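You operate a simulated robot arm through the tools that you are given. There is no shell and no other tool. Be economical: measure what you need, move in short steps, check, and stop when the job is done.

You are at the controls of a simulated two-armed robot. One attempt, no reset.

JOB
Tighten the white trap's nut, box it and strap the carton with the yellow strap.
Fine: one hand holds the trap still while the other turns the nut to TIGHT; trap standing in the carton, both flaps shut, yellow strap over them, gauge in the green, no dent. Set down upright: white trap.

The check looks at the end state, three seconds after you hand in, the way a careful person would. Anything else that was tipped, shoved, dropped, spilled or broken makes it a failure.

ROBOT AND FRAMES
Two 7-joint arms with two-finger parallel grippers on one trunk, on a base that drives. Base frame: it is fixed to the floor where the robot stands at the start and does not move with it; the origin is under the middle of the robot, x ahead of it, y to its left, z up. Units: mm, rad, N and s.
The left shoulder is at the start at [60, 144, 901], the right one opposite. With the tool pointing down near the work surface each hand reaches from about 300 to 720 mm from the robot's upright axis, wherever it stands, measured 20 degrees to its own side. Places, roughly: black lever on the yellow post [600, 500, 1100]; carton [700, 900, 900]; flap one [700, 1100, 1100]; flap two [700, 600, 1100]; gauge on the yellow post [600, 500, 900]; middle of the carton [700, 900, 1000]; nut of the white trap by the cartons [500, 100, 1000]. Payload 1.57 kg a hand.
The TCP of each hand is the grasp point between the finger pads, 30 mm short of the fingertips. In the tool frame z runs along the fingers and y along their closing line. Largest opening 110 mm; finger width 24, thickness 12; the body of the gripper, 48 by 112 mm, starts 78 mm behind the TCP.
Orientation is that of the tool frame in the base frame, as [roll, pitch, yaw] about the fixed x, y, z axes, in that order (R = Rz(yaw) Ry(pitch) Rx(roll)). With the fingers straight down and closing along the base's y, the tool's x points along the base's -x, its y along +y and its z along -z.

CONTROLS
- The arms move only by the tool nudge_tool. It takes "left_steps", "right_steps" or both (then of equal length, played together; a hand with none holds still); each is text: rows parted by semicolons, each of 6 numbers parted by spaces: the shift along the base's x, y, z in units of 300 mm (1.0 is 300 mm), then the turn, a rotation vector about the base's x, y, z in units of 120 degrees (1.0 is 120 degrees). In form: dx dy dz ax ay az; .... A call has 1 to 20 rows; each row is the pose to reach, as a shift and turn from the pose commanded when the call began. "left_jaw" and "right_jaw" are, for a hand that has rows, the finger opening in mm, from 0 to 110, set as the call begins (left out, the last holds). A call with a number of a shift or a turn outside -1 to 1 is refused whole. Rows are played at 5 a second. More than 50 mm and 0.15 rad between two rows, or a gripper value outside its range, and nothing of the call is played. Where a pose cannot be reached the arm comes as near as it can. A force on the tool above 50 N (or 10 N above the force at the start of the call, whichever is more), or a blocked arm, ends the call early, and 0.2 s more pass. Each finger travels about 45 mm/s and halts on what it meets, pressing with about 43 N; the grip force reading is that of the motor and also rises with nothing between the fingers. The clock runs only during rows and for 0.2 s after the last one: add rows that repeat a pose to give the fingers time. It gives the time, the measured TCP pose, the force on the tool (base axes), the opening and the grip force at its end, in the units of the frame above (readings bear some noise), with the torque about the TCP (base axes, N m) and any sound that the robot's microphone picked up, and new pictures: "views" is both (left out), scene, wrist or none (wrist: the cameras of the hands that moved).
- Cameras (640 x 400 px; columns grow to the right, rows downward): "scene" is now at [61.7, 38.1, 1524.5]; the picture's right is [0.48, -0.88, 0.00], its down [-0.52, -0.28, -0.81] and it looks along [0.71, 0.39, -0.59] (base axes); focal length 252 px, centre (320, 200). "left" rides on the left gripper at [70, -16, -141] in its tool frame; the picture's right is [0.23, 0.97, 0.00], its down [-0.86, 0.20, -0.48] and it looks along [-0.47, 0.11, 0.88] (tool axes); focal length 222 px, centre (320, 200). "right" rides on the right gripper at [70, 16, -141] in its tool frame; the picture's right is [-0.23, 0.97, 0.00], its down [-0.86, -0.20, -0.48] and it looks along [-0.47, -0.11, 0.88] (tool axes); focal length 222 px, centre (320, 200). There is no depth. A picture from a camera that has moved, and an enlarged one, comes with that camera's place and axes in the base frame and with its lens. The place of the scene camera against the robot may be out by one fixed shift of up to 18 mm in any direction.
- raise_lower(by): slides the trunk up (or, below 0, down) by that many mm; the arms and the scene camera ride with it, the base frame stays. It gives what a move gives, with no picture.
- base_move(legs): drives the robot by 1 to 6 legs, each [ahead, left, turn to the left] in mm, mm and rad, along the robot's own axes; the way and the turn of a leg run together, so that a leg with both is an arc; at most 1500 mm and 3.142 rad a leg. The arms and the cameras ride along, it lands a little off, and it stops where it bumps. It gives what a move gives, and a new picture of the scene camera.
- pan_tilt(pan, tilt): turns the head with the scene camera to pan (to the left, within 1.501 rad either way) and tilt (down, from -0.506 to 1.204), counted from straight ahead of the robot. It gives what a move gives, and a new picture of the scene camera.
- inspect(camera, box): a new picture of the part [left, top, right, bottom] of that camera's present view, enlarged. The clock stands still meanwhile.
- sign_off(): hands the job in; it is judged then, once.

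Work in short steps. Places have to be worked out from the pictures, the camera data and where the tool is seen: move nearer, look again, correct. Check each grasp and each placing, and mend what went wrong. You have 120 turns and 260 pictures in all, those below and enlarged ones among them. Open the grippers and draw the arms clear of the work before you hand the job in, unless the task says otherwise.

The tools are called after "Call:" as name(argument=value, ...) on one line, values as JSON. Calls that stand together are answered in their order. nudge_tool: Moves the arms, as the interface text tells. Its arguments: {"type":"object","properties":{"left_steps":{"type":"string"},"left_jaw":{"type":"number"},"right_steps":{"type":"string"},"right_jaw":{"type":"number"},"views":{"type":"string","enum":["both","scene","wrist","none"]}},"required":[]} The other tools are called the same way: raise_lower (by) slides the trunk up or down; base_move (legs) drives the base; pan_tilt (pan, tilt) turns the head that bears the scene camera; inspect (camera, box) takes an enlarged picture of a part of a camera's view; sign_off () hands the job in.

At the start:

```text
time_s: 0.0
left_tool_pos: [303.1, 346.8, 1000.5]
left_ee_rot: [3.141, 0.001, -3.141]
left_contact_force: [0.4, -0.1, 0.0]
left_ft_torque: [-0.01, -0.01, -0.01]
left_finger_gap: 109.9
left_grip_force: 0.0
right_tool_pos: [390.8, 8.9, 998.9]
right_ee_rot: [3.141, 0.001, 3.14]
right_contact_force: [-0.9, -0.1, -0.9]
right_ft_torque: [-0.02, 0.01, 0.0]
right_finger_gap: 110.2
right_grip_force: 0.0
trunk travel left (down, up): [-500.0, 90.0]
robot x, y, heading: [-1.8, -1.1, -0.007]
head pan, tilt: [0.499, 0.634]
```

scene: 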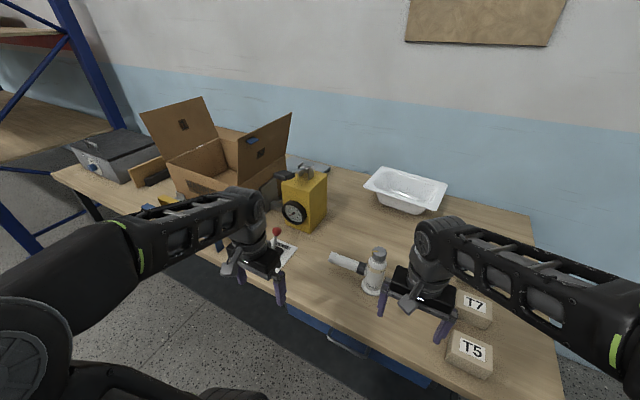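
right: 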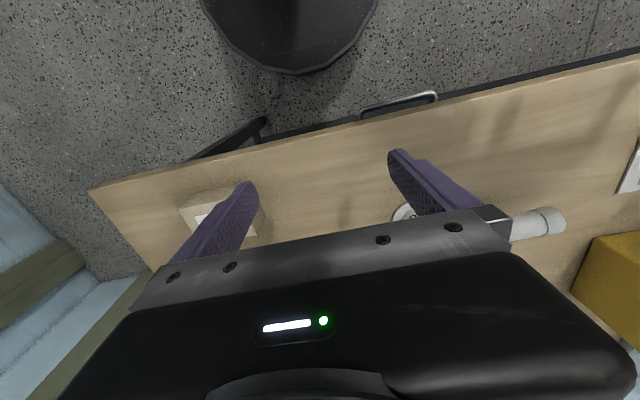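
left: 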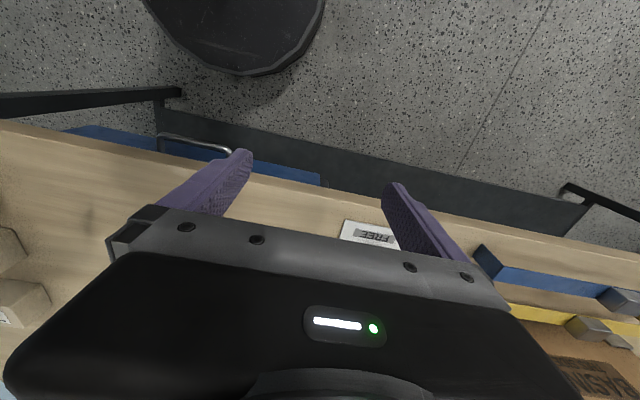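

I begin by looking closer at the trap, the post and the carton in the scene view.

Call:
inspect(camera="scene", box=[300, 220, 500, 380])

Call:
inspect(camera="scene", box=[50, 80, 350, 270])

```text
2.50 times, centred on (400, 300) of scene
camera zoom: at [61.7, 38.1, 1524.5], right [0.48, -0.88, 0.0], down [-0.52, -0.28, -0.81], along [0.71, 0.39, -0.59], focal length 630 px, centre (120, -50)
```

zoom: 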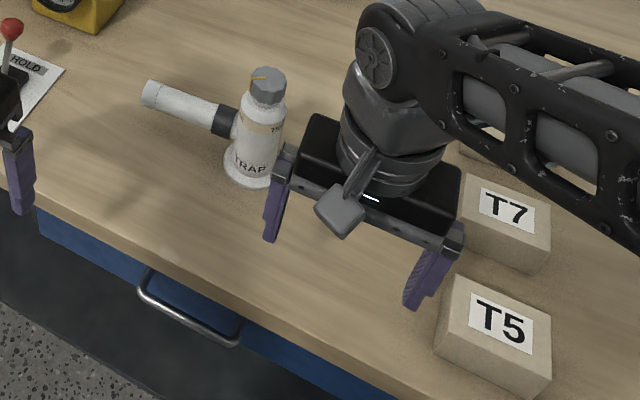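

```text
2.11 times, centred on (200, 175) of scene
camera zoom: at [61.7, 38.1, 1524.5], right [0.48, -0.88, 0.0], down [-0.52, -0.28, -0.81], along [0.71, 0.39, -0.59], focal length 530 px, centre (573, 253)
```

zoom: 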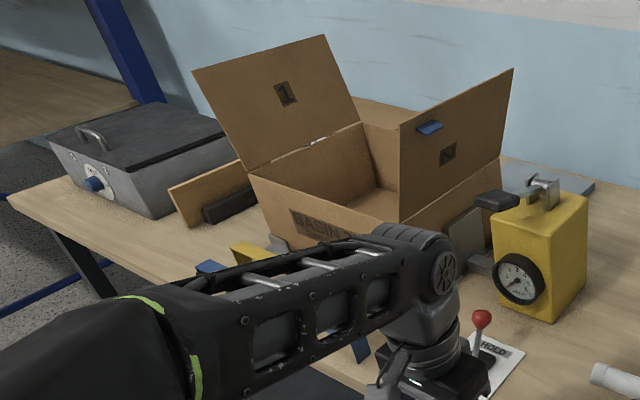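

The trap stands at about (530,120), with its nut at z≈1010 and its pipe toward +y. I lift the left hand out of the way to see the card, the strap and the carton front.

Call:
nudge_tool(left_steps="0 0 0.16 0 0 0;0 -0.1 0.3 0 0 0;-0.1 -0.2 0.4 0 0 0;-0.1 -0.35 0.4 0 0 0;-0.1 -0.5 0.4 0 0 0", right_steps="0 0 0.1 0 0 0;0 -0.1 0.2 0 0 0;0 -0.2 0.3 0 0 0;0 -0.35 0.3 0 0 0;0 -0.5 0.3 0 0 0", views="scene")

Call:
pan_tilt(pan=0.8, tilt=0.7)

```text
refused: row 2 steps farther than a row can; nothing moved
```

```text
time_s: 0.8
left_tool_pos: [303.5, 347.4, 999.7]
left_ee_rot: [-3.141, 0.0, 3.142]
left_contact_force: [-0.3, 0.6, -0.4]
left_ft_torque: [0.01, 0.01, -0.02]
left_finger_gap: 110.1
left_grip_force: 0.0
right_tool_pos: [388.8, 8.6, 999.0]
right_ee_rot: [-3.141, 0.0, 3.141]
right_contact_force: [-1.0, -0.1, -0.2]
right_ft_torque: [0.01, -0.01, -0.01]
right_finger_gap: 109.9
right_grip_force: 0.1
trunk travel left (down, up): [-500.0, 90.0]
robot x, y, heading: [-1.3, 4.0, 0.002]
head pan, tilt: [0.799, 0.7]
camera scene: at [44.3, 57.1, 1518.8], right [0.72, -0.7, 0.0], down [-0.45, -0.46, -0.77], along [0.53, 0.55, -0.64], focal length 252 px, centre (320, 200)
```

scene: 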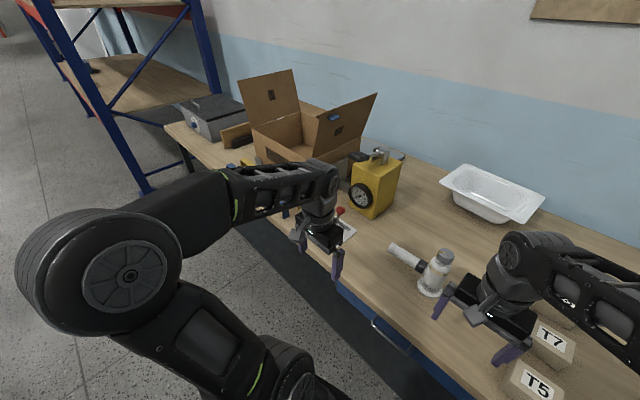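

The steps were too big; I redo the lift with shorter ones.

Call:
nudge_tool(left_steps="0 0 0.15 0 0 0;0 0 0.3 0 0 0;0 -0.12 0.35 0 0 0;0 -0.25 0.4 0 0 0;0 -0.38 0.4 0 0 0;0 -0.5 0.4 0 0 0", right_steps="0 0 0.1 0 0 0;0 -0.1 0.2 0 0 0;0 -0.2 0.3 0 0 0;0 -0.35 0.3 0 0 0;0 -0.5 0.3 0 0 0;0 -0.5 0.3 0 0 0", views="scene")

```text
time_s: 2.2
left_tool_pos: [315.7, 233.5, 1087.5]
left_ee_rot: [3.141, 0.0, -3.141]
left_contact_force: [0.2, -0.3, 0.1]
left_ft_torque: [0.02, -0.04, 0.0]
left_finger_gap: 109.9
left_grip_force: 0.1
left hand out of reach, approached as far as the arm can: row 3, 4, 5, 6
right_tool_pos: [389.4, -140.5, 1088.7]
right_ee_rot: [3.141, 0.001, -3.136]
right_contact_force: [0.3, -1.8, 0.0]
right_ft_torque: [0.11, 0.02, 0.0]
right_finger_gap: 110.1
right_grip_force: 0.1
trunk travel left (down, up): [-500.0, 90.0]
robot x, y, heading: [0.4, -1.3, 0.003]
head pan, tilt: [0.799, 0.7]
camera scene: at [43.7, 56.1, 1518.8], right [0.72, -0.7, 0.0], down [-0.45, -0.46, -0.77], along [0.53, 0.55, -0.64], focal length 252 px, centre (320, 200)
```

scene: 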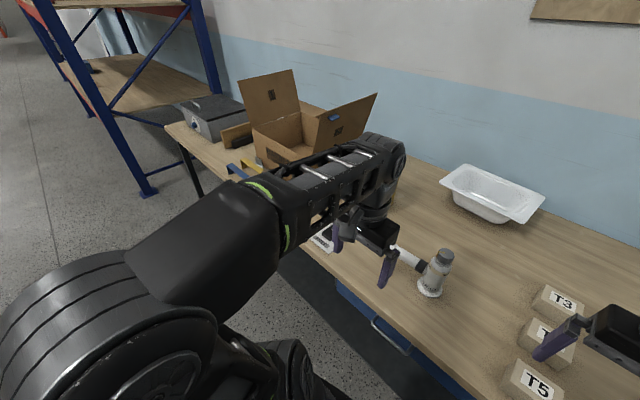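

Enlarging the trap, to see the mark, the nut and the pipe.

Call:
inspect(camera="scene", box=[380, 235, 480, 305])

Call:
inspect(camera="right", box=[0, 0, 640, 400])

Call:
inspect(camera="left", box=[0, 0, 640, 400])

```text
5.71 times, centred on (430, 270) of scene
camera zoom: at [43.7, 56.1, 1518.8], right [0.72, -0.7, 0.0], down [-0.45, -0.46, -0.77], along [0.53, 0.55, -0.64], focal length 1440 px, centre (-309, -200)
```

zoom: 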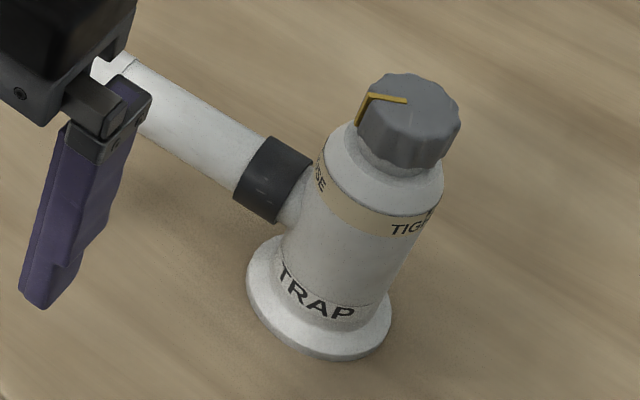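

```text
1.00 times, centred on (320, 200) of right
camera zoom: at [319.7, -124.0, 1231.2], right [0.22, 0.98, 0.0], down [0.86, -0.19, 0.48], along [0.47, -0.11, -0.88], focal length 222 px, centre (320, 200)
```

zoom: 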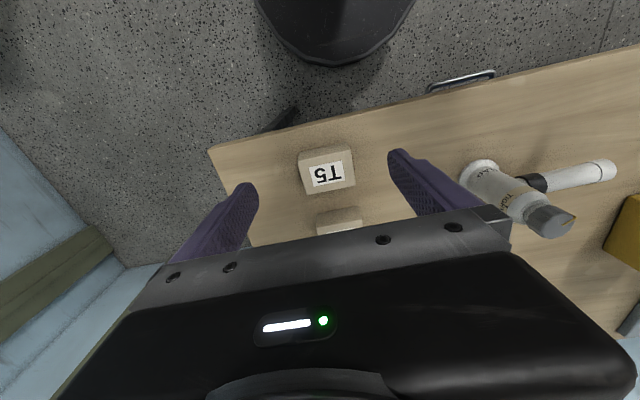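

```text
1.00 times, centred on (320, 200) of left
camera zoom: at [247.5, 218.7, 1228.3], right [-0.23, 0.97, 0.0], down [0.85, 0.2, 0.48], along [0.47, 0.11, -0.88], focal length 222 px, centre (320, 200)
```

zoom: 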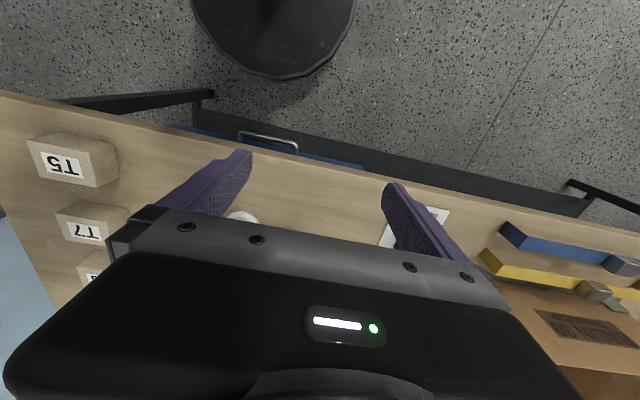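

Zooming the right wrist camera on the nut from its other side, and the left camera on the straps and card.

Call:
inspect(camera="right", box=[450, 145, 630, 257])

Call:
inspect(camera="left", box=[360, 180, 640, 355])

```text
3.56 times, centred on (540, 201) of right
camera zoom: at [319.7, -124.0, 1231.2], right [0.22, 0.98, 0.0], down [0.86, -0.19, 0.48], along [0.47, -0.11, -0.88], focal length 790 px, centre (-462, 196)
```

zoom: 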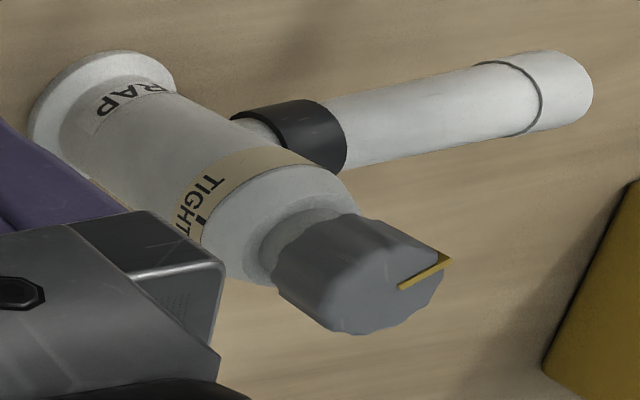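

```text
2.29 times, centred on (500, 268) of left
camera zoom: at [247.5, 218.7, 1228.3], right [-0.23, 0.97, 0.0], down [0.85, 0.2, 0.48], along [0.47, 0.11, -0.88], focal length 508 px, centre (-91, 46)
```

zoom: 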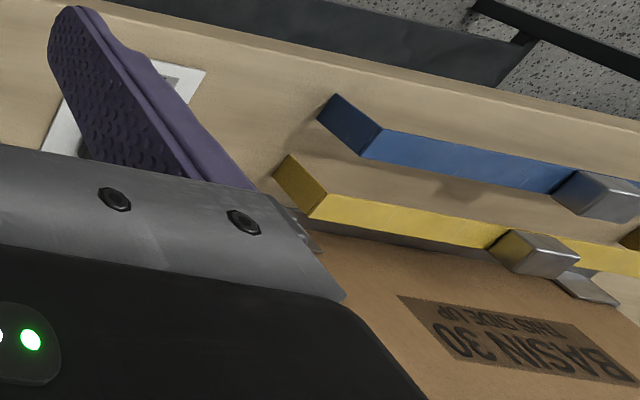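

The pipe runs along +y at x≈528, z≈930, ending at y≈254. I plan to hold the pipe with the left hand (fingers closing along x, tilted away) and turn the nut from above with the right; first I rotate the left hand and bring it near.

Call:
nudge_tool(left_steps="0.04 0.03 0 -0.0163 -0.0163 -0.061;0.08 0.06 0 -0.0327 -0.0327 -0.122;0.12 0.09 0 -0.049 -0.049 -0.183;0.16 0.12 0 -0.0653 -0.0653 -0.244;0.2 0.15 0 -0.0817 -0.0817 -0.305;0.24 0.18 0 -0.098 -0.098 -0.3655;0.28 0.21 0 -0.114 -0.114 -0.426;0.32 0.24 0 -0.131 -0.131 -0.487;0.36 0.27 0 -0.147 -0.147 -0.548;0.4 0.3 0 -0.163 -0.163 -0.609;0.44 0.33 0 -0.18 -0.18 -0.67;0.48 0.36 0 -0.196 -0.196 -0.731", views="both")

```text
time_s: 5.0
left_tool_pos: [439.2, 256.6, 1074.9]
left_ee_rot: [3.108, 0.488, 1.521]
left_contact_force: [1.1, 1.1, 0.1]
left_ft_torque: [-0.05, 0.02, -0.01]
left_finger_gap: 109.6
left_grip_force: 0.1
left hand out of reach, approached as far as the arm can: row 9, 10, 11, 12
right_tool_pos: [390.8, -139.5, 1088.7]
right_ee_rot: [-3.141, -0.001, -3.14]
right_contact_force: [1.0, -0.2, 0.4]
right_ft_torque: [0.01, 0.03, -0.03]
right_finger_gap: 109.9
right_grip_force: 0.0
trunk travel left (down, up): [-500.0, 90.0]
robot x, y, heading: [-3.3, 5.4, -0.002]
head pan, tilt: [0.799, 0.7]
stopped in row 12 (left hand): the arm was blocked; the commanded pose is now the measured one
camera scene: at [44.6, 57.5, 1518.7], right [0.72, -0.7, 0.0], down [-0.45, -0.46, -0.76], along [0.53, 0.55, -0.64], focal length 252 px, centre (320, 200)
camera left: at [424.5, 385.7, 1167.1], right [0.98, 0.17, -0.08], down [0.16, -0.54, 0.83], along [0.1, -0.83, -0.55], focal length 222 px, centre (320, 200)
```

scene: 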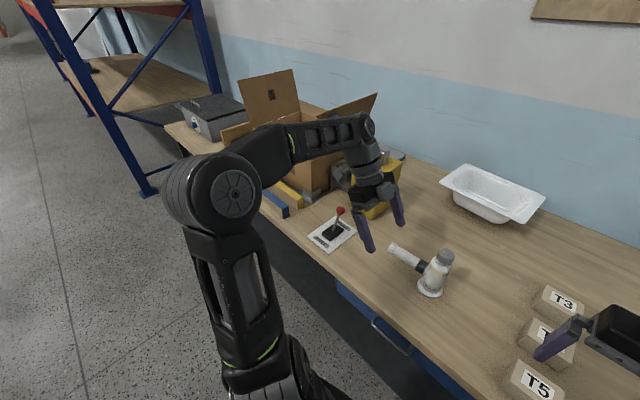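
left: 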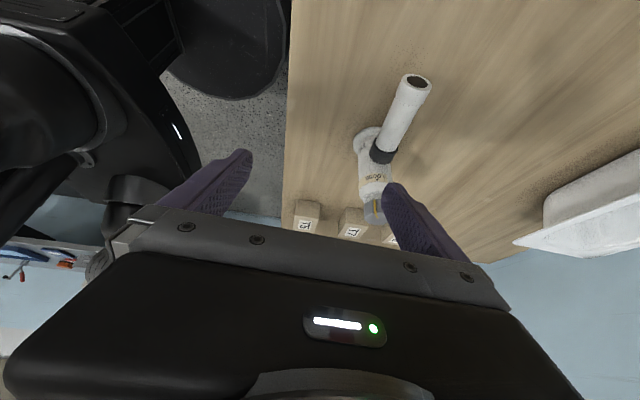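

Good orientation. I zoom this left view for the nut band, and the scene for the lever card.

Call:
inspect(camera="left", box=[340, 60, 460, 235])

Call:
inspect(camera="scene", box=[220, 100, 440, 260])

```text
2.29 times, centred on (400, 148) of left
camera zoom: at [424.5, 385.7, 1167.1], right [0.98, 0.17, -0.08], down [0.16, -0.54, 0.83], along [0.1, -0.83, -0.55], focal length 508 px, centre (137, 320)
```

zoom: 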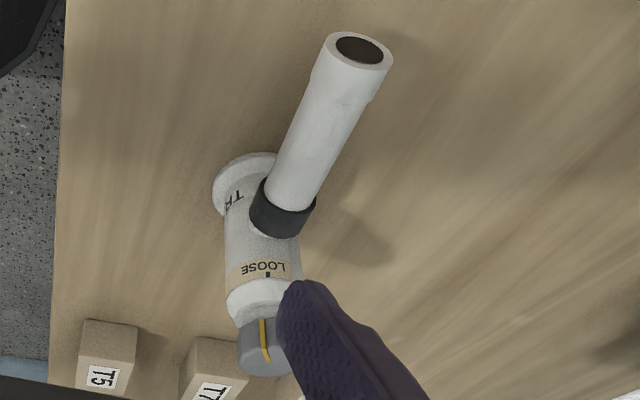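

```text
2.50 times, centred on (330, 180) of scene
camera zoom: at [44.6, 57.5, 1518.7], right [0.72, -0.7, 0.0], down [-0.45, -0.46, -0.76], along [0.53, 0.55, -0.64], focal length 630 px, centre (295, 250)
```

zoom: 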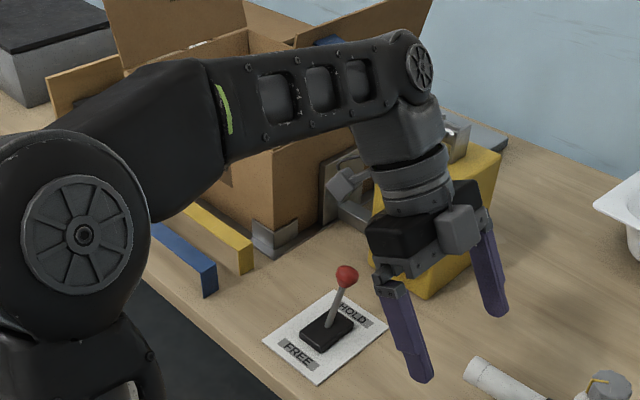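

The pointer starts at LOOSE, which faces +y; TIGHT faces about the opposite side. I bring the left hand above the pipe, just behind the grasp point.

Call:
nudge_tool(left_steps="0.1 0.01 -0.05 0 0 0;0.2 0.02 -0.1 0 0 0;0.297 0.03 -0.16 0 0 0;0.297 0.03 -0.213 0 0 0;0.297 0.03 -0.213 0 0 0", views="both")

```text
time_s: 6.2
left_tool_pos: [527.9, 265.5, 1010.9]
left_ee_rot: [3.109, 0.487, 1.521]
left_contact_force: [0.0, 0.6, 0.2]
left_ft_torque: [0.01, -0.03, -0.02]
left_finger_gap: 109.9
left_grip_force: 0.0
right_tool_pos: [390.7, -141.0, 1089.7]
right_ee_rot: [-3.141, 0.0, 3.141]
right_contact_force: [-0.4, -0.6, 0.1]
right_ft_torque: [-0.03, 0.0, 0.01]
right_finger_gap: 110.0
right_grip_force: 0.2
trunk travel left (down, up): [-500.0, 90.0]
robot x, y, heading: [0.7, 1.1, 0.001]
head pan, tilt: [0.799, 0.7]
camera scene: at [44.6, 57.3, 1518.7], right [0.72, -0.7, 0.0], down [-0.45, -0.46, -0.76], along [0.53, 0.55, -0.64], focal length 252 px, centre (320, 200)
camera left: at [513.7, 394.2, 1103.0], right [0.98, 0.17, -0.08], down [0.16, -0.54, 0.83], along [0.1, -0.83, -0.55], focal length 222 px, centre (320, 200)
```

scene: 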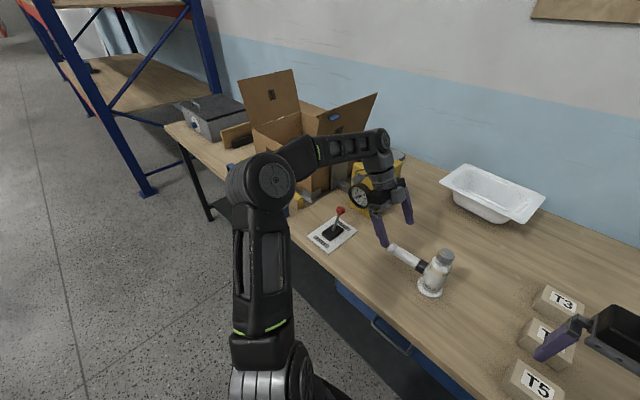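
left: 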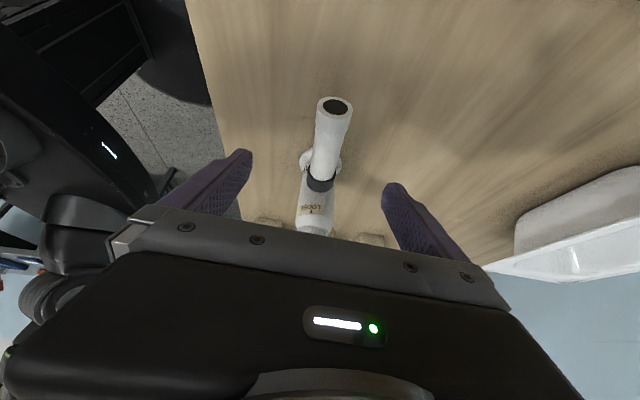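

The pipe lies centred between the fingers, x≈535, z≈918. I go down along the tool axis, then close.

Call:
nudge_tool(left_steps="0.02 -0.06 -0.1 0 0 0;0.023 -0.1 -0.2 0 0 0;0.023 -0.135 -0.3 0 0 0", views="wrist")

```text
time_s: 7.0
left_tool_pos: [535.0, 225.2, 920.8]
left_ee_rot: [3.108, 0.488, 1.521]
left_contact_force: [0.7, 0.0, 0.0]
left_ft_torque: [0.0, -0.01, 0.0]
left_finger_gap: 109.9
left_grip_force: 0.0
right_tool_pos: [392.5, -140.8, 1088.3]
right_ee_rot: [3.14, -0.001, -3.141]
right_contact_force: [-0.1, -0.3, -0.1]
right_ft_torque: [0.03, 0.01, -0.02]
right_finger_gap: 109.8
right_grip_force: 0.0
trunk travel left (down, up): [-500.0, 90.0]
robot x, y, heading: [-4.4, 5.0, -0.002]
head pan, tilt: [0.799, 0.7]
camera left: at [520.4, 354.6, 1013.2], right [0.98, 0.17, -0.08], down [0.16, -0.54, 0.83], along [0.1, -0.83, -0.55], focal length 222 px, centre (320, 200)
```

left: 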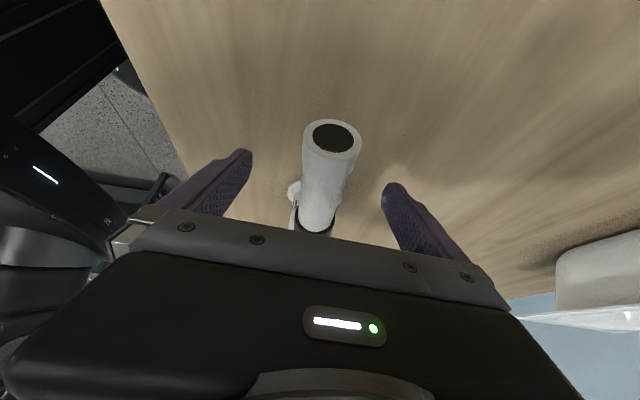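

The pipe is about 3 mm to the right of the grip centre; I correct for that and close the fingers.

Call:
nudge_tool(left_steps="0.01 0 0 0 0 0;0.01 0 0 0 0 0;0.01 0 0 0 0 0;0.01 0 0 0 0 0;0.01 0 0 0 0 0;0.01 0 0 0 0 0;0.01 0 0 0 0 0", left_jaw=0, views="both")

```text
time_s: 8.6
left_tool_pos: [536.5, 225.9, 922.1]
left_ee_rot: [3.109, 0.49, 1.521]
left_contact_force: [0.0, 0.2, 0.4]
left_ft_torque: [-0.01, -0.01, 0.02]
left_finger_gap: 31.1
left_grip_force: 36.1
right_tool_pos: [391.4, -140.2, 1089.7]
right_ee_rot: [-3.14, 0.0, 3.14]
right_contact_force: [0.7, -0.4, 0.4]
right_ft_torque: [0.0, -0.01, 0.0]
right_finger_gap: 110.1
right_grip_force: 0.0
trunk travel left (down, up): [-500.0, 90.0]
robot x, y, heading: [2.0, 0.4, 0.0]
head pan, tilt: [0.799, 0.7]
camera scene: at [44.4, 57.2, 1518.8], right [0.72, -0.7, 0.0], down [-0.45, -0.46, -0.76], along [0.53, 0.55, -0.64], focal length 252 px, centre (320, 200)
camera left: at [523.3, 354.5, 1013.6], right [0.98, 0.17, -0.08], down [0.16, -0.54, 0.83], along [0.1, -0.83, -0.55], focal length 222 px, centre (320, 200)
```

scene: 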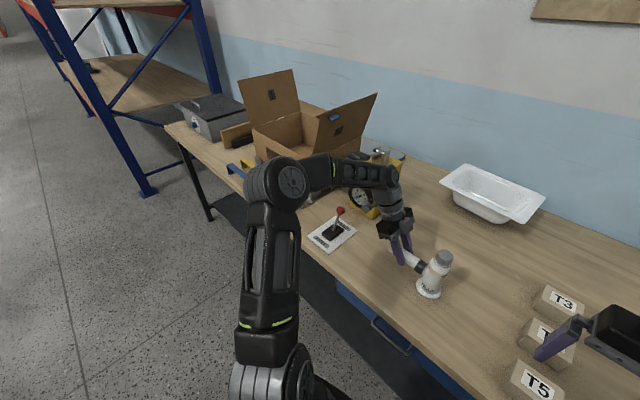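
left: 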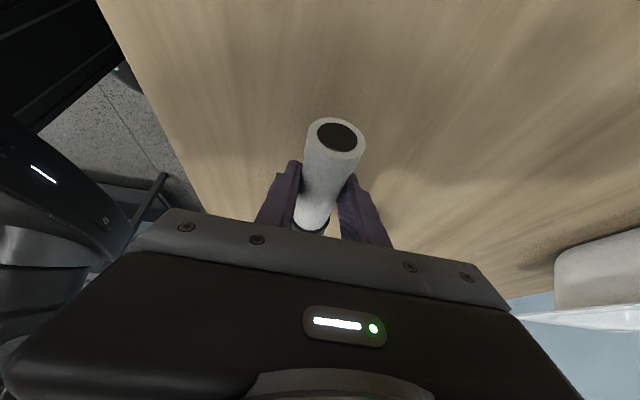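

The pipe is gripped (31 mm). I bring the right hand over toward the nut, high enough to stay clear.

Call:
nudge_tool(right_steps="0.05 0.13 0.05 0 0 0;0.1 0.27 0.1 0 0 0;0.15 0.4 0.1 0 0 0;0.2 0.53 0.1 0 0 0;0.26 0.66 0.1 0 0 0", views="both")

```text
time_s: 9.8
left_tool_pos: [536.8, 223.9, 921.5]
left_ee_rot: [3.108, 0.485, 1.521]
left_contact_force: [0.0, -0.4, 1.6]
left_ft_torque: [-0.2, 0.0, -0.12]
left_finger_gap: 31.2
left_grip_force: 40.4
right_tool_pos: [440.5, -45.9, 1094.2]
right_ee_rot: [3.138, 0.004, -3.14]
right_contact_force: [0.0, -0.3, -0.1]
right_ft_torque: [0.0, -0.01, -0.01]
right_finger_gap: 110.1
right_grip_force: 0.0
right hand out of reach, approached as far as the arm can: row 1, 2, 3, 4, 5
trunk travel left (down, up): [-500.0, 90.0]
robot x, y, heading: [-1.3, -2.6, -0.002]
head pan, tilt: [0.799, 0.7]
camera scene: at [43.3, 55.5, 1518.7], right [0.72, -0.7, 0.0], down [-0.45, -0.46, -0.77], along [0.53, 0.55, -0.64], focal length 252 px, centre (320, 200)
camera right: at [369.4, -28.5, 1235.0], right [0.23, 0.97, 0.0], down [0.85, -0.2, 0.48], along [0.47, -0.11, -0.88], focal length 222 px, centre (320, 200)
```

scene: 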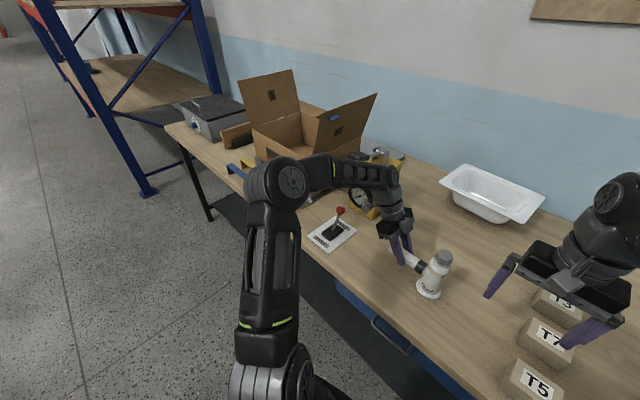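
right: 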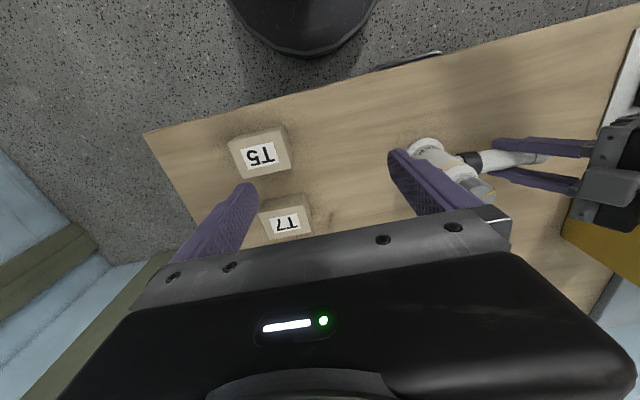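

The right arm has less reach at that height; I drop it a bit while going sideways and see where it lands.

Call:
nudge_tool(right_steps="0 0 -0.1 0 0 0;0 0 -0.2 0 0 0;0 0 -0.2 0 0 0", views="none")

```text
time_s: 10.6
left_tool_pos: [536.4, 226.3, 921.7]
left_ee_rot: [3.108, 0.488, 1.523]
left_contact_force: [0.0, 0.1, 0.8]
left_ft_torque: [0.01, 0.01, -0.06]
left_finger_gap: 30.9
left_grip_force: 40.0
right_tool_pos: [442.4, -44.3, 1032.9]
right_ee_rot: [3.141, -0.002, 3.141]
right_contact_force: [0.4, 0.8, -0.7]
right_ft_torque: [-0.01, -0.02, 0.0]
right_finger_gap: 109.9
right_grip_force: 0.0
trunk travel left (down, up): [-500.0, 90.0]
robot x, y, heading: [-4.7, 4.3, 0.001]
head pan, tilt: [0.799, 0.7]
```

Commands start from the measured pose. Now I move toward the nut while keeping the fingertips above its top.

Call:
nudge_tool(right_steps="0.05 0.12 0.07 0 0 0;0.1 0.25 0.1 0 0 0;0.15 0.37 0.1 0 0 0;0.2 0.5 0.1 0 0 0", views="both")

```text
time_s: 11.6
left_tool_pos: [538.6, 226.1, 921.2]
left_ee_rot: [3.108, 0.489, 1.524]
left_contact_force: [-0.7, 0.5, -0.8]
left_ft_torque: [-0.02, -0.01, -0.03]
left_finger_gap: 30.9
left_grip_force: 40.2
right_tool_pos: [478.3, 48.2, 1064.2]
right_ee_rot: [-3.141, -0.001, -3.141]
right_contact_force: [0.9, 1.0, -1.3]
right_ft_torque: [0.0, -0.01, -0.01]
right_finger_gap: 110.1
right_grip_force: 0.1
right hand out of reach, approached as far as the arm can: row 3, 4
trunk travel left (down, up): [-500.0, 90.0]
robot x, y, heading: [1.0, -0.7, 0.004]
head pan, tilt: [0.799, 0.7]
camera scene: at [44.5, 57.6, 1518.7], right [0.72, -0.7, 0.0], down [-0.45, -0.46, -0.76], along [0.53, 0.55, -0.64], focal length 252 px, centre (320, 200)
camera right: at [408.1, 65.0, 1204.9], right [0.23, 0.97, 0.0], down [0.86, -0.2, 0.48], along [0.47, -0.11, -0.88], focal length 222 px, centre (320, 200)
```

scene: 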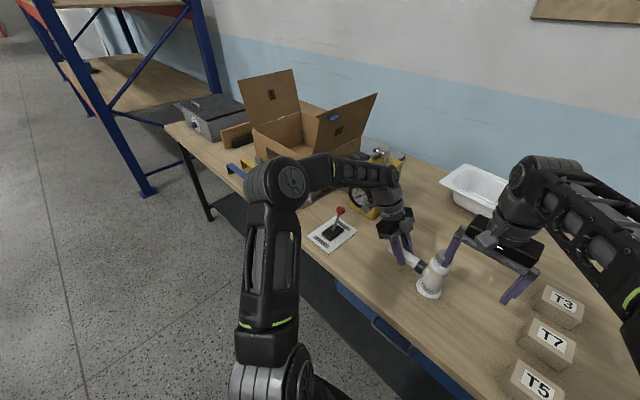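
right: 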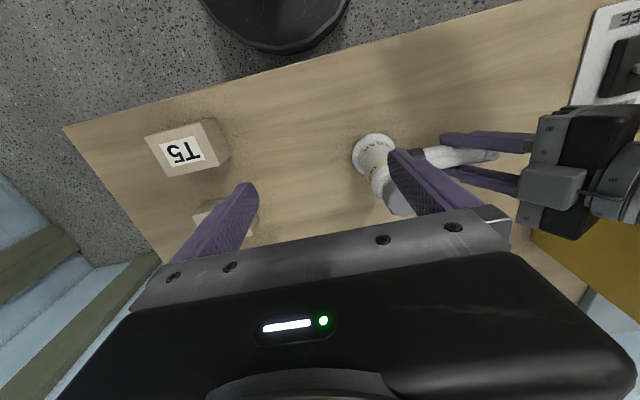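

The right hand cannot quite reach the nut from here. I release the pipe, withdraw the left hand, and shift the base so both hands reach.

Call:
nudge_tool(left_steps="0 0 0 0 0 0;0 0 0 0 0 0;0 0 0 0 0 0;0 0 0 0 0 0;0 0 0 0 0 0;0 0.07 0.13 0 0 0;0 0.14 0.26 0 0 0;-0.05 0.2 0.38 0 0 0", right_steps="0 -0.1 0 0 0 0;0 -0.2 0 0 0 0;0 -0.3 0 0 0 0;0 -0.3 0 0 0 0;0 -0.3 0 0 0 0;0 -0.3 0 0 0 0;0 -0.3 0 0 0 0;0 -0.3 0 0 0 0", left_jaw=110, views="scene")

Call:
base_move(legs=[[50, 130, 0]])

```text
time_s: 13.4
left_tool_pos: [521.4, 285.5, 1035.4]
left_ee_rot: [3.104, 0.488, 1.52]
left_contact_force: [0.2, -0.2, -0.3]
left_ft_torque: [-0.02, -0.01, 0.04]
left_finger_gap: 110.0
left_grip_force: 0.1
right_tool_pos: [477.7, -41.0, 1063.6]
right_ee_rot: [-3.141, 0.001, -3.141]
right_contact_force: [-0.6, -0.5, 0.3]
right_ft_torque: [0.02, 0.03, -0.02]
right_finger_gap: 110.0
right_grip_force: 0.0
trunk travel left (down, up): [-500.0, 90.0]
robot x, y, heading: [1.5, 0.7, -0.004]
head pan, tilt: [0.799, 0.7]
camera scene: at [43.4, 56.8, 1518.8], right [0.72, -0.7, 0.0], down [-0.45, -0.46, -0.77], along [0.53, 0.55, -0.64], focal length 252 px, centre (320, 200)
```

scene: 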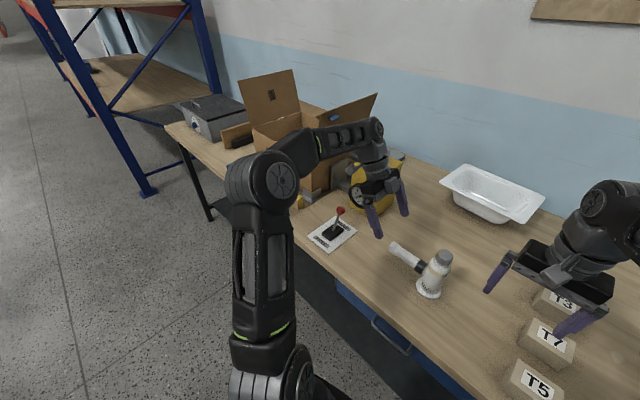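

```text
time_s: 14.5
left_tool_pos: [548.2, 357.5, 1035.9]
left_ee_rot: [3.119, 0.498, 1.512]
left_contact_force: [0.9, -0.6, -0.4]
left_ft_torque: [-0.01, 0.02, -0.01]
left_finger_gap: 109.9
left_grip_force: 0.0
right_tool_pos: [510.0, 39.6, 1062.6]
right_ee_rot: [-3.14, -0.001, -3.142]
right_contact_force: [0.1, -0.1, 1.3]
right_ft_torque: [0.0, 0.01, 0.01]
right_finger_gap: 109.9
right_grip_force: 0.1
trunk travel left (down, up): [-500.0, 90.0]
robot x, y, heading: [32.7, 83.8, 0.002]
head pan, tilt: [0.799, 0.7]
stopped in leg 1: the force on the tool passed its limit (the readings are from after the stop); the commanded pose is now the measured one
camera scene: at [74.9, 137.2, 1518.8], right [0.72, -0.7, 0.0], down [-0.45, -0.46, -0.77], along [0.53, 0.55, -0.64], focal length 252 px, centre (320, 200)
```

scene: 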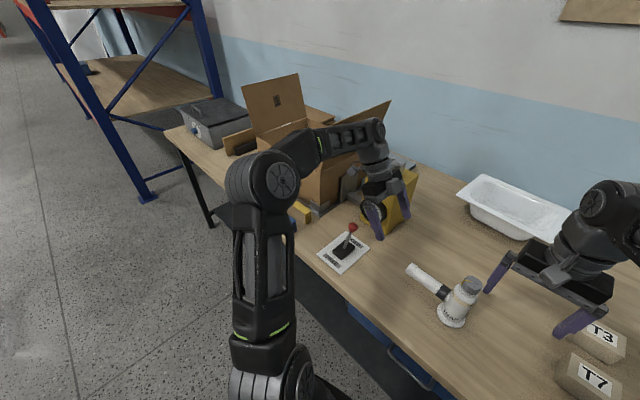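

Something was bumped; I look closely at both hands before moving further.

Call:
inspect(camera="scene", box=[290, 110, 450, 270])

Call:
inspect(camera="left", box=[0, 0, 640, 400])

Call:
inspect(camera="right", box=[0, 0, 640, 400])

```text
2.50 times, centred on (370, 190) of scene
camera zoom: at [74.9, 137.2, 1518.8], right [0.72, -0.7, 0.0], down [-0.45, -0.46, -0.77], along [0.53, 0.55, -0.64], focal length 630 px, centre (195, 225)
```

zoom: 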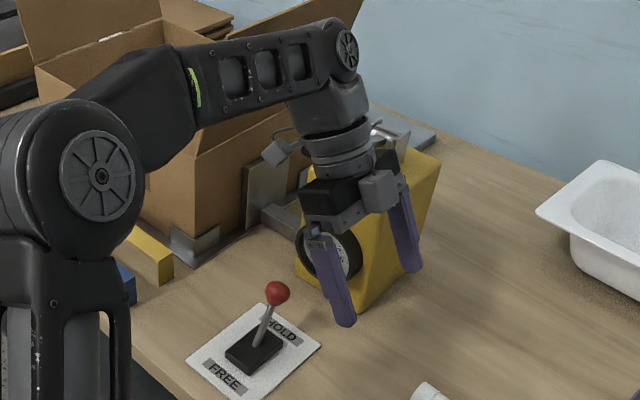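

```text
1.00 times, centred on (320, 200) of left
camera zoom: at [537.5, 487.7, 1126.2], right [0.98, 0.15, -0.09], down [0.16, -0.53, 0.83], along [0.08, -0.83, -0.55], focal length 222 px, centre (320, 200)
```

zoom: 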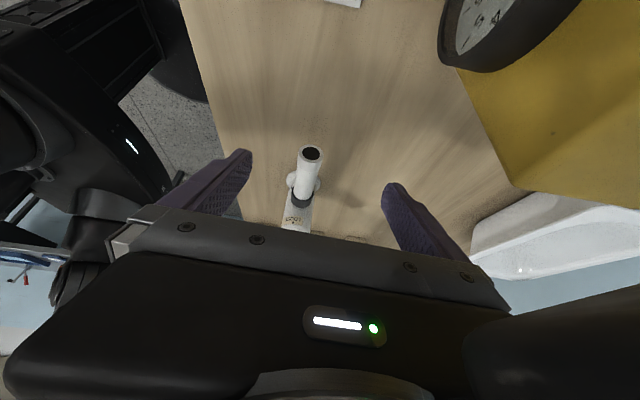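

```text
1.00 times, centred on (320, 200) of right
camera zoom: at [439.1, 55.5, 1204.8], right [0.23, 0.97, 0.0], down [0.86, -0.2, 0.48], along [0.47, -0.11, -0.88], focal length 222 px, centre (320, 200)
```

zoom: 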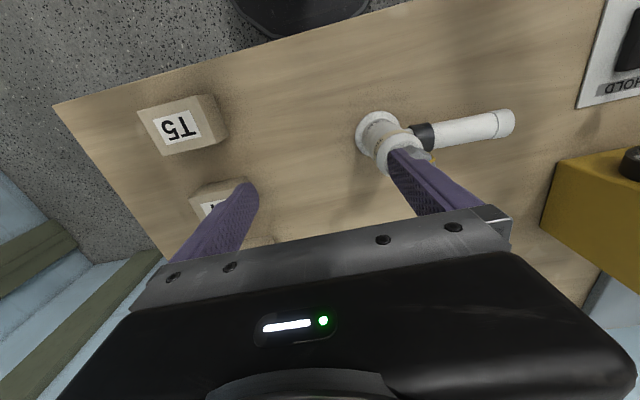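

The left hand brushed the post's front. I pull the left hand away in −y (it rises clear above the pipe), the right hand too, then finish the base shift.

Call:
nudge_tool(left_steps="0 -0.12 0 0 0 0;0 -0.25 0 0 0 0;0 -0.38 0.0 0 0 0", right_steps="0 -0.1 0 0 0 0;0 -0.2 0 0 0 0;0 -0.25 0 0 0 0", views="none")

Call:
base_move(legs=[[25, 50, 0]])

Call:
inspect(camera="scene", box=[290, 110, 450, 270])

```text
time_s: 15.3
left_tool_pos: [548.8, 243.6, 1035.6]
left_ee_rot: [3.119, 0.499, 1.514]
left_contact_force: [0.3, 0.1, -0.3]
left_ft_torque: [0.01, 0.0, -0.01]
left_finger_gap: 110.0
left_grip_force: 0.0
right_tool_pos: [509.5, -37.0, 1062.9]
right_ee_rot: [-3.14, -0.001, -3.141]
right_contact_force: [-0.1, -0.3, 0.0]
right_ft_torque: [0.02, -0.01, -0.03]
right_finger_gap: 110.2
right_grip_force: 0.1
trunk travel left (down, up): [-500.0, 90.0]
robot x, y, heading: [32.6, 82.4, -0.0]
head pan, tilt: [0.799, 0.7]
```

```text
time_s: 16.4
left_tool_pos: [569.6, 286.6, 1035.9]
left_ee_rot: [3.13, 0.506, 1.51]
left_contact_force: [0.1, -1.1, 0.0]
left_ft_torque: [-0.01, 0.02, -0.02]
left_finger_gap: 109.9
left_grip_force: 0.1
right_tool_pos: [533.3, 12.2, 1062.5]
right_ee_rot: [-3.14, -0.002, -3.138]
right_contact_force: [0.8, 0.6, -0.2]
right_ft_torque: [0.08, 0.0, 0.0]
right_finger_gap: 110.2
right_grip_force: 0.1
trunk travel left (down, up): [-500.0, 90.0]
robot x, y, heading: [56.7, 129.3, -0.001]
head pan, tilt: [0.799, 0.7]
stopped in leg 1: the robot was blocked; the commanded pose is now the measured one
camera scene: at [99.6, 185.7, 1518.8], right [0.72, -0.7, 0.0], down [-0.45, -0.46, -0.76], along [0.53, 0.55, -0.64], focal length 252 px, centre (320, 200)
```

scene: 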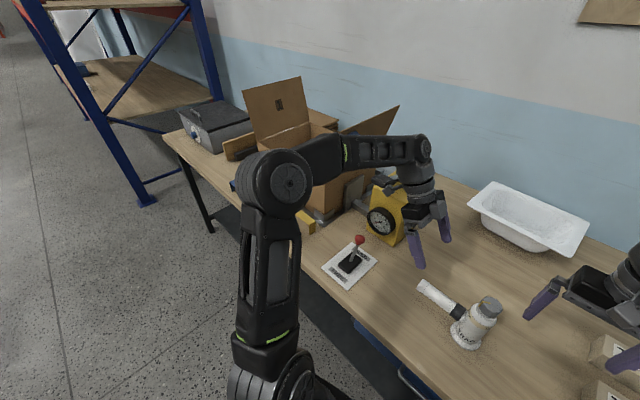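

```text
2.50 times, centred on (370, 190) of scene
camera zoom: at [99.6, 185.7, 1518.8], right [0.72, -0.7, 0.0], down [-0.45, -0.46, -0.76], along [0.53, 0.55, -0.64], focal length 630 px, centre (195, 225)
```

zoom: 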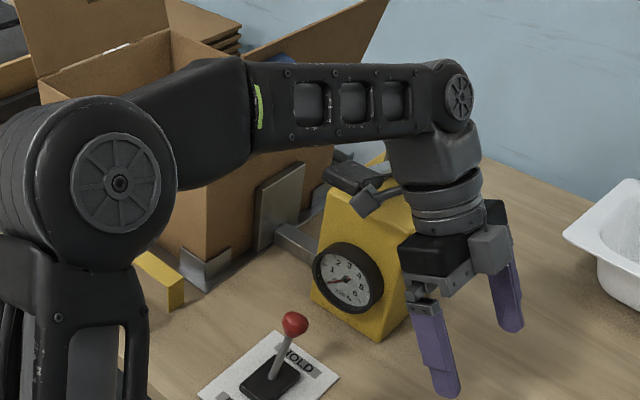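

Base is in place. I line the left hand up with the pipe again and check.

Call:
nudge_tool(left_steps="-0.06 -0.03 0 0 0 0;-0.1 -0.06 -0.083 0 0 0;-0.11 -0.12 -0.18 0 0 0", views="wrist")

```text
time_s: 17.2
left_tool_pos: [536.7, 251.0, 981.0]
left_ee_rot: [3.131, 0.509, 1.512]
left_contact_force: [0.6, -0.9, -0.8]
left_ft_torque: [0.02, -0.02, -0.03]
left_finger_gap: 109.8
left_grip_force: 0.1
right_tool_pos: [533.9, 13.2, 1062.9]
right_ee_rot: [-3.139, -0.001, -3.141]
right_contact_force: [-0.7, 0.4, 0.5]
right_ft_torque: [0.0, -0.02, 0.04]
right_finger_gap: 109.9
right_grip_force: 0.1
trunk travel left (down, up): [-500.0, 90.0]
robot x, y, heading: [56.6, 128.9, 0.002]
head pan, tilt: [0.799, 0.7]
camera left: at [526.9, 380.9, 1071.8], right [0.98, 0.15, -0.1], down [0.16, -0.52, 0.84], along [0.07, -0.84, -0.54], focal length 222 px, centre (320, 200)
```

left: 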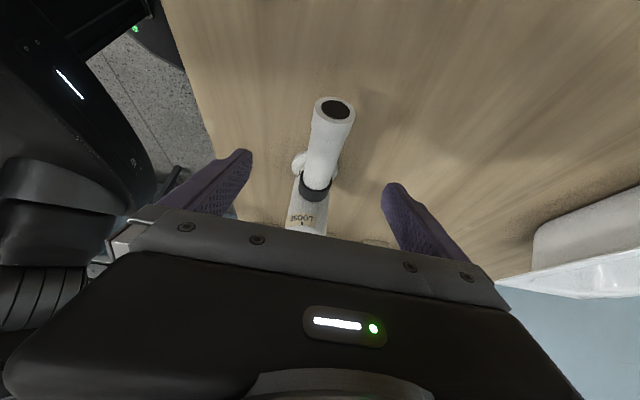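

The pipe axis is at x≈538, straight along y. I correct the yaw slightly, descend and close.

Call:
nudge_tool(left_steps="0.003 -0.04 -0.1 0 0 0.027;0.003 -0.085 -0.2 0 0 0.027;0.003 -0.085 -0.2 0 0 0.027", views="none")

Call:
nudge_tool(left_steps="0 0 0 0 0 0;0 0 0 0 0 0;0 0 0 0 0 0;0 0 0 0 0 0;0 0 0 0 0 0;0 0 0 0 0 0;0 0 0 0 0 0", left_jaw=0, views="wrist")

```text
time_s: 18.0
left_tool_pos: [538.6, 226.3, 922.4]
left_ee_rot: [3.131, 0.505, 1.569]
left_contact_force: [1.0, -0.1, 0.6]
left_ft_torque: [0.02, 0.01, -0.03]
left_finger_gap: 110.2
left_grip_force: 0.1
right_tool_pos: [533.3, 13.5, 1061.5]
right_ee_rot: [-3.14, -0.001, -3.14]
right_contact_force: [-0.4, 0.5, -0.1]
right_ft_torque: [0.01, 0.01, 0.02]
right_finger_gap: 110.0
right_grip_force: 0.0
trunk travel left (down, up): [-500.0, 90.0]
robot x, y, heading: [55.1, 126.7, 0.004]
head pan, tilt: [0.799, 0.7]
```

```text
time_s: 19.6
left_tool_pos: [537.8, 224.7, 922.2]
left_ee_rot: [3.13, 0.508, 1.569]
left_contact_force: [-1.1, 0.1, -0.8]
left_ft_torque: [0.04, -0.01, -0.02]
left_finger_gap: 31.1
left_grip_force: 35.9
right_tool_pos: [533.5, 13.1, 1062.8]
right_ee_rot: [-3.14, -0.001, -3.14]
right_contact_force: [-0.5, 0.2, 0.2]
right_ft_torque: [0.0, -0.01, -0.03]
right_finger_gap: 110.0
right_grip_force: 0.1
trunk travel left (down, up): [-500.0, 90.0]
robot x, y, heading: [58.9, 127.2, 0.005]
head pan, tilt: [0.799, 0.7]
camera left: at [520.9, 355.0, 1012.0], right [0.97, 0.2, -0.1], down [0.19, -0.51, 0.84], along [0.12, -0.83, -0.54], focal length 222 px, centre (320, 200)
```

left: 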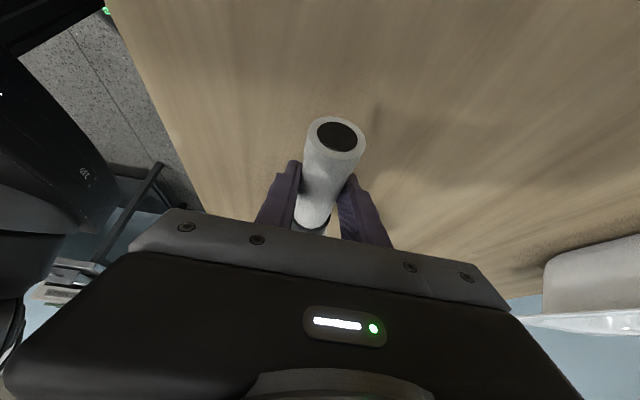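

Pipe held. I move the right hand nearer the nut for a calibrated look.

Call:
nudge_tool(right_steps="-0.05 0.1 0.05 0 0 0;-0.1 0.2 0.08 0 0 0;-0.1 0.26 0.08 0 0 0", views="both")

Call:
inspect(camera="right", box=[320, 80, 520, 220])

```text
time_s: 20.4
left_tool_pos: [538.0, 224.9, 921.4]
left_ee_rot: [3.13, 0.507, 1.569]
left_contact_force: [-0.1, 0.6, 0.0]
left_ft_torque: [0.1, 0.01, -0.03]
left_finger_gap: 31.0
left_grip_force: 39.6
right_tool_pos: [503.2, 91.7, 1086.6]
right_ee_rot: [-3.141, -0.002, -3.141]
right_contact_force: [-0.3, -0.6, -0.1]
right_ft_torque: [0.0, 0.0, -0.01]
right_finger_gap: 110.3
right_grip_force: 0.0
trunk travel left (down, up): [-500.0, 90.0]
robot x, y, heading: [53.9, 128.1, 0.0]
head pan, tilt: [0.799, 0.7]
camera scene: at [99.7, 185.9, 1518.8], right [0.72, -0.7, 0.0], down [-0.45, -0.46, -0.76], along [0.53, 0.55, -0.64], focal length 252 px, centre (320, 200)
camera right: at [433.6, 107.6, 1229.0], right [0.23, 0.97, 0.0], down [0.86, -0.2, 0.48], along [0.46, -0.11, -0.88], focal length 222 px, centre (320, 200)
```

scene: 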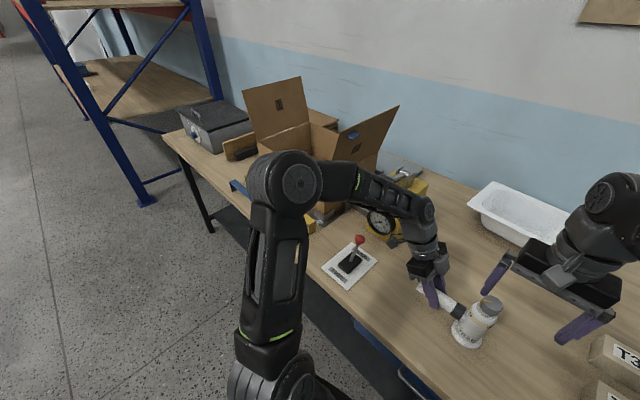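
right: 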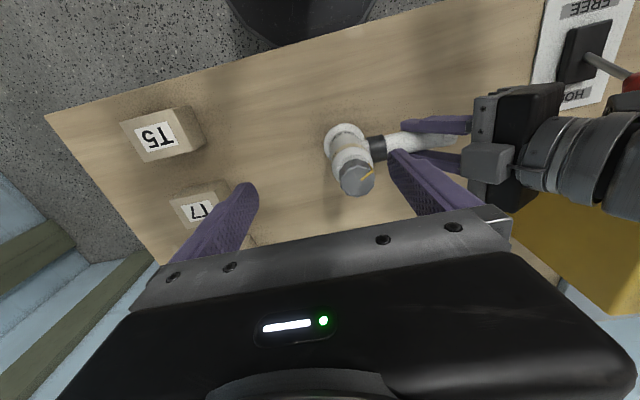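

```text
2.86 times, centred on (420, 150) of right
camera zoom: at [433.6, 107.6, 1229.0], right [0.23, 0.97, 0.0], down [0.86, -0.2, 0.48], along [0.46, -0.11, -0.88], focal length 635 px, centre (34, 343)
```

zoom: 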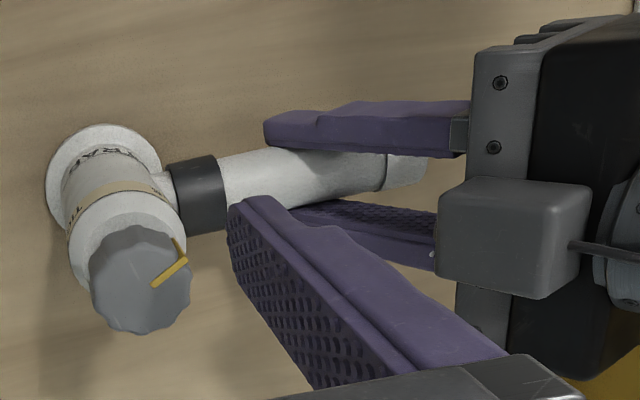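

The nut's axis is at (533,126), top z≈1012, diameter ≈38. I move over it while turning the hand +60° to have room for a clockwise stroke.

Call:
nudge_tool(right_steps="0.015 0.02 0 0 0 0.07;0.03 0.04 0 0 0 0.14;0.045 0.06 0 0 0 0.21;0.06 0.08 0 0 0 0.28;0.08 0.1 0 0 0 0.35;0.1 0.115 -0.02 0 0 0.42;0.1 0.115 -0.055 0 0 0.49;0.1 0.115 -0.055 0 0 0.49", right_jaw=80, views="both")

```text
time_s: 22.2
left_tool_pos: [537.6, 226.7, 921.8]
left_ee_rot: [3.131, 0.506, 1.57]
left_contact_force: [-2.4, 1.4, 4.6]
left_ft_torque: [-0.4, 0.02, -0.18]
left_finger_gap: 30.9
left_grip_force: 40.4
right_tool_pos: [532.7, 124.9, 1069.0]
right_ee_rot: [-3.14, -0.002, -2.114]
right_contact_force: [0.2, 0.1, 0.6]
right_ft_torque: [0.02, 0.01, 0.0]
right_finger_gap: 79.6
right_grip_force: 0.0
right hand out of reach, approached as far as the arm can: row 3, 4, 5, 6
trunk travel left (down, up): [-500.0, 90.0]
robot x, y, heading: [56.8, 122.6, 0.002]
head pan, tilt: [0.799, 0.7]
camera scene: at [98.3, 185.8, 1518.7], right [0.72, -0.7, 0.0], down [-0.45, -0.46, -0.77], along [0.53, 0.55, -0.64], focal length 252 px, centre (320, 200)
camera right: at [481.6, 74.5, 1211.4], right [-0.72, 0.7, 0.0], down [0.61, 0.63, 0.48], along [0.33, 0.34, -0.88], focal length 222 px, centre (320, 200)
```

scene: 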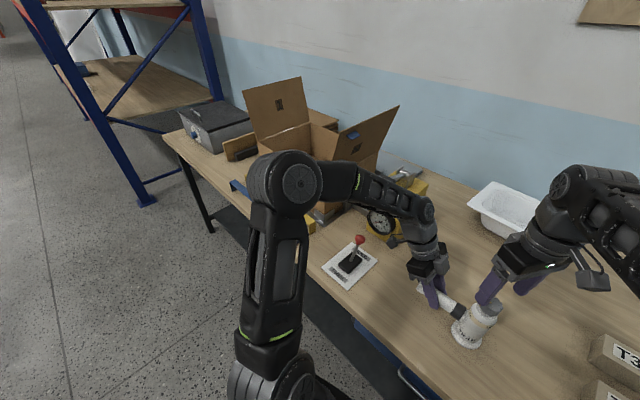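
right: 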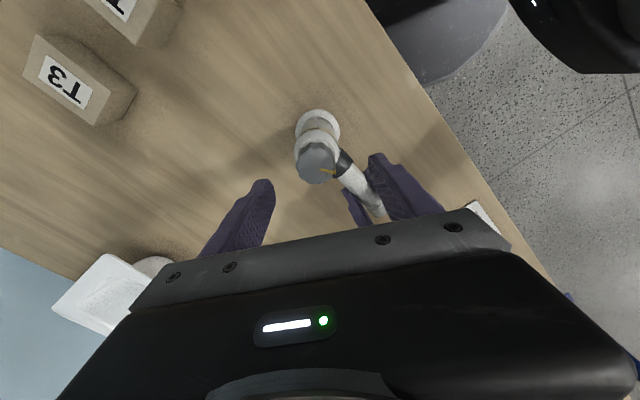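

Nut centred at about (532.5,122.5). I descend to z≈1014 and close on it.

Call:
nudge_tool(right_steps="0 -0.008 -0.09 0 0 0;0 -0.008 -0.183 0 0 0;0 -0.008 -0.183 0 0 0", views="wrist")

```text
time_s: 23.0
left_tool_pos: [538.7, 224.9, 923.2]
left_ee_rot: [3.132, 0.509, 1.57]
left_contact_force: [0.6, -0.4, 0.8]
left_ft_torque: [-0.02, -0.02, -0.04]
left_finger_gap: 31.0
left_grip_force: 40.0
right_tool_pos: [533.0, 122.1, 1015.2]
right_ee_rot: [-3.14, -0.004, -2.113]
right_contact_force: [0.1, 0.8, 0.7]
right_ft_torque: [0.05, -0.02, -0.02]
right_finger_gap: 79.9
right_grip_force: 0.0
trunk travel left (down, up): [-500.0, 90.0]
robot x, y, heading: [57.5, 128.8, 0.004]
head pan, tilt: [0.799, 0.7]
camera right: at [482.7, 72.3, 1156.8], right [-0.72, 0.7, 0.0], down [0.61, 0.63, 0.48], along [0.33, 0.34, -0.88], focal length 222 px, centre (320, 200)
```

right: 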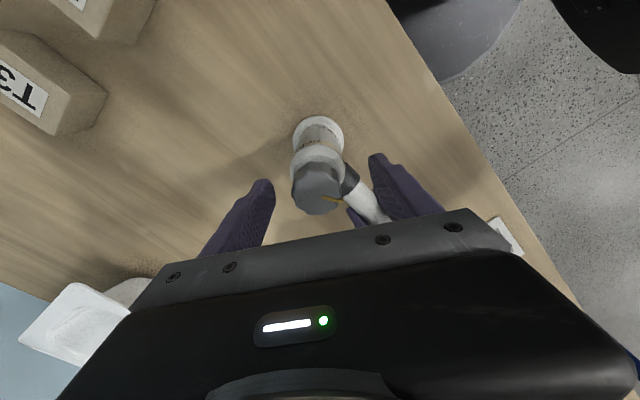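

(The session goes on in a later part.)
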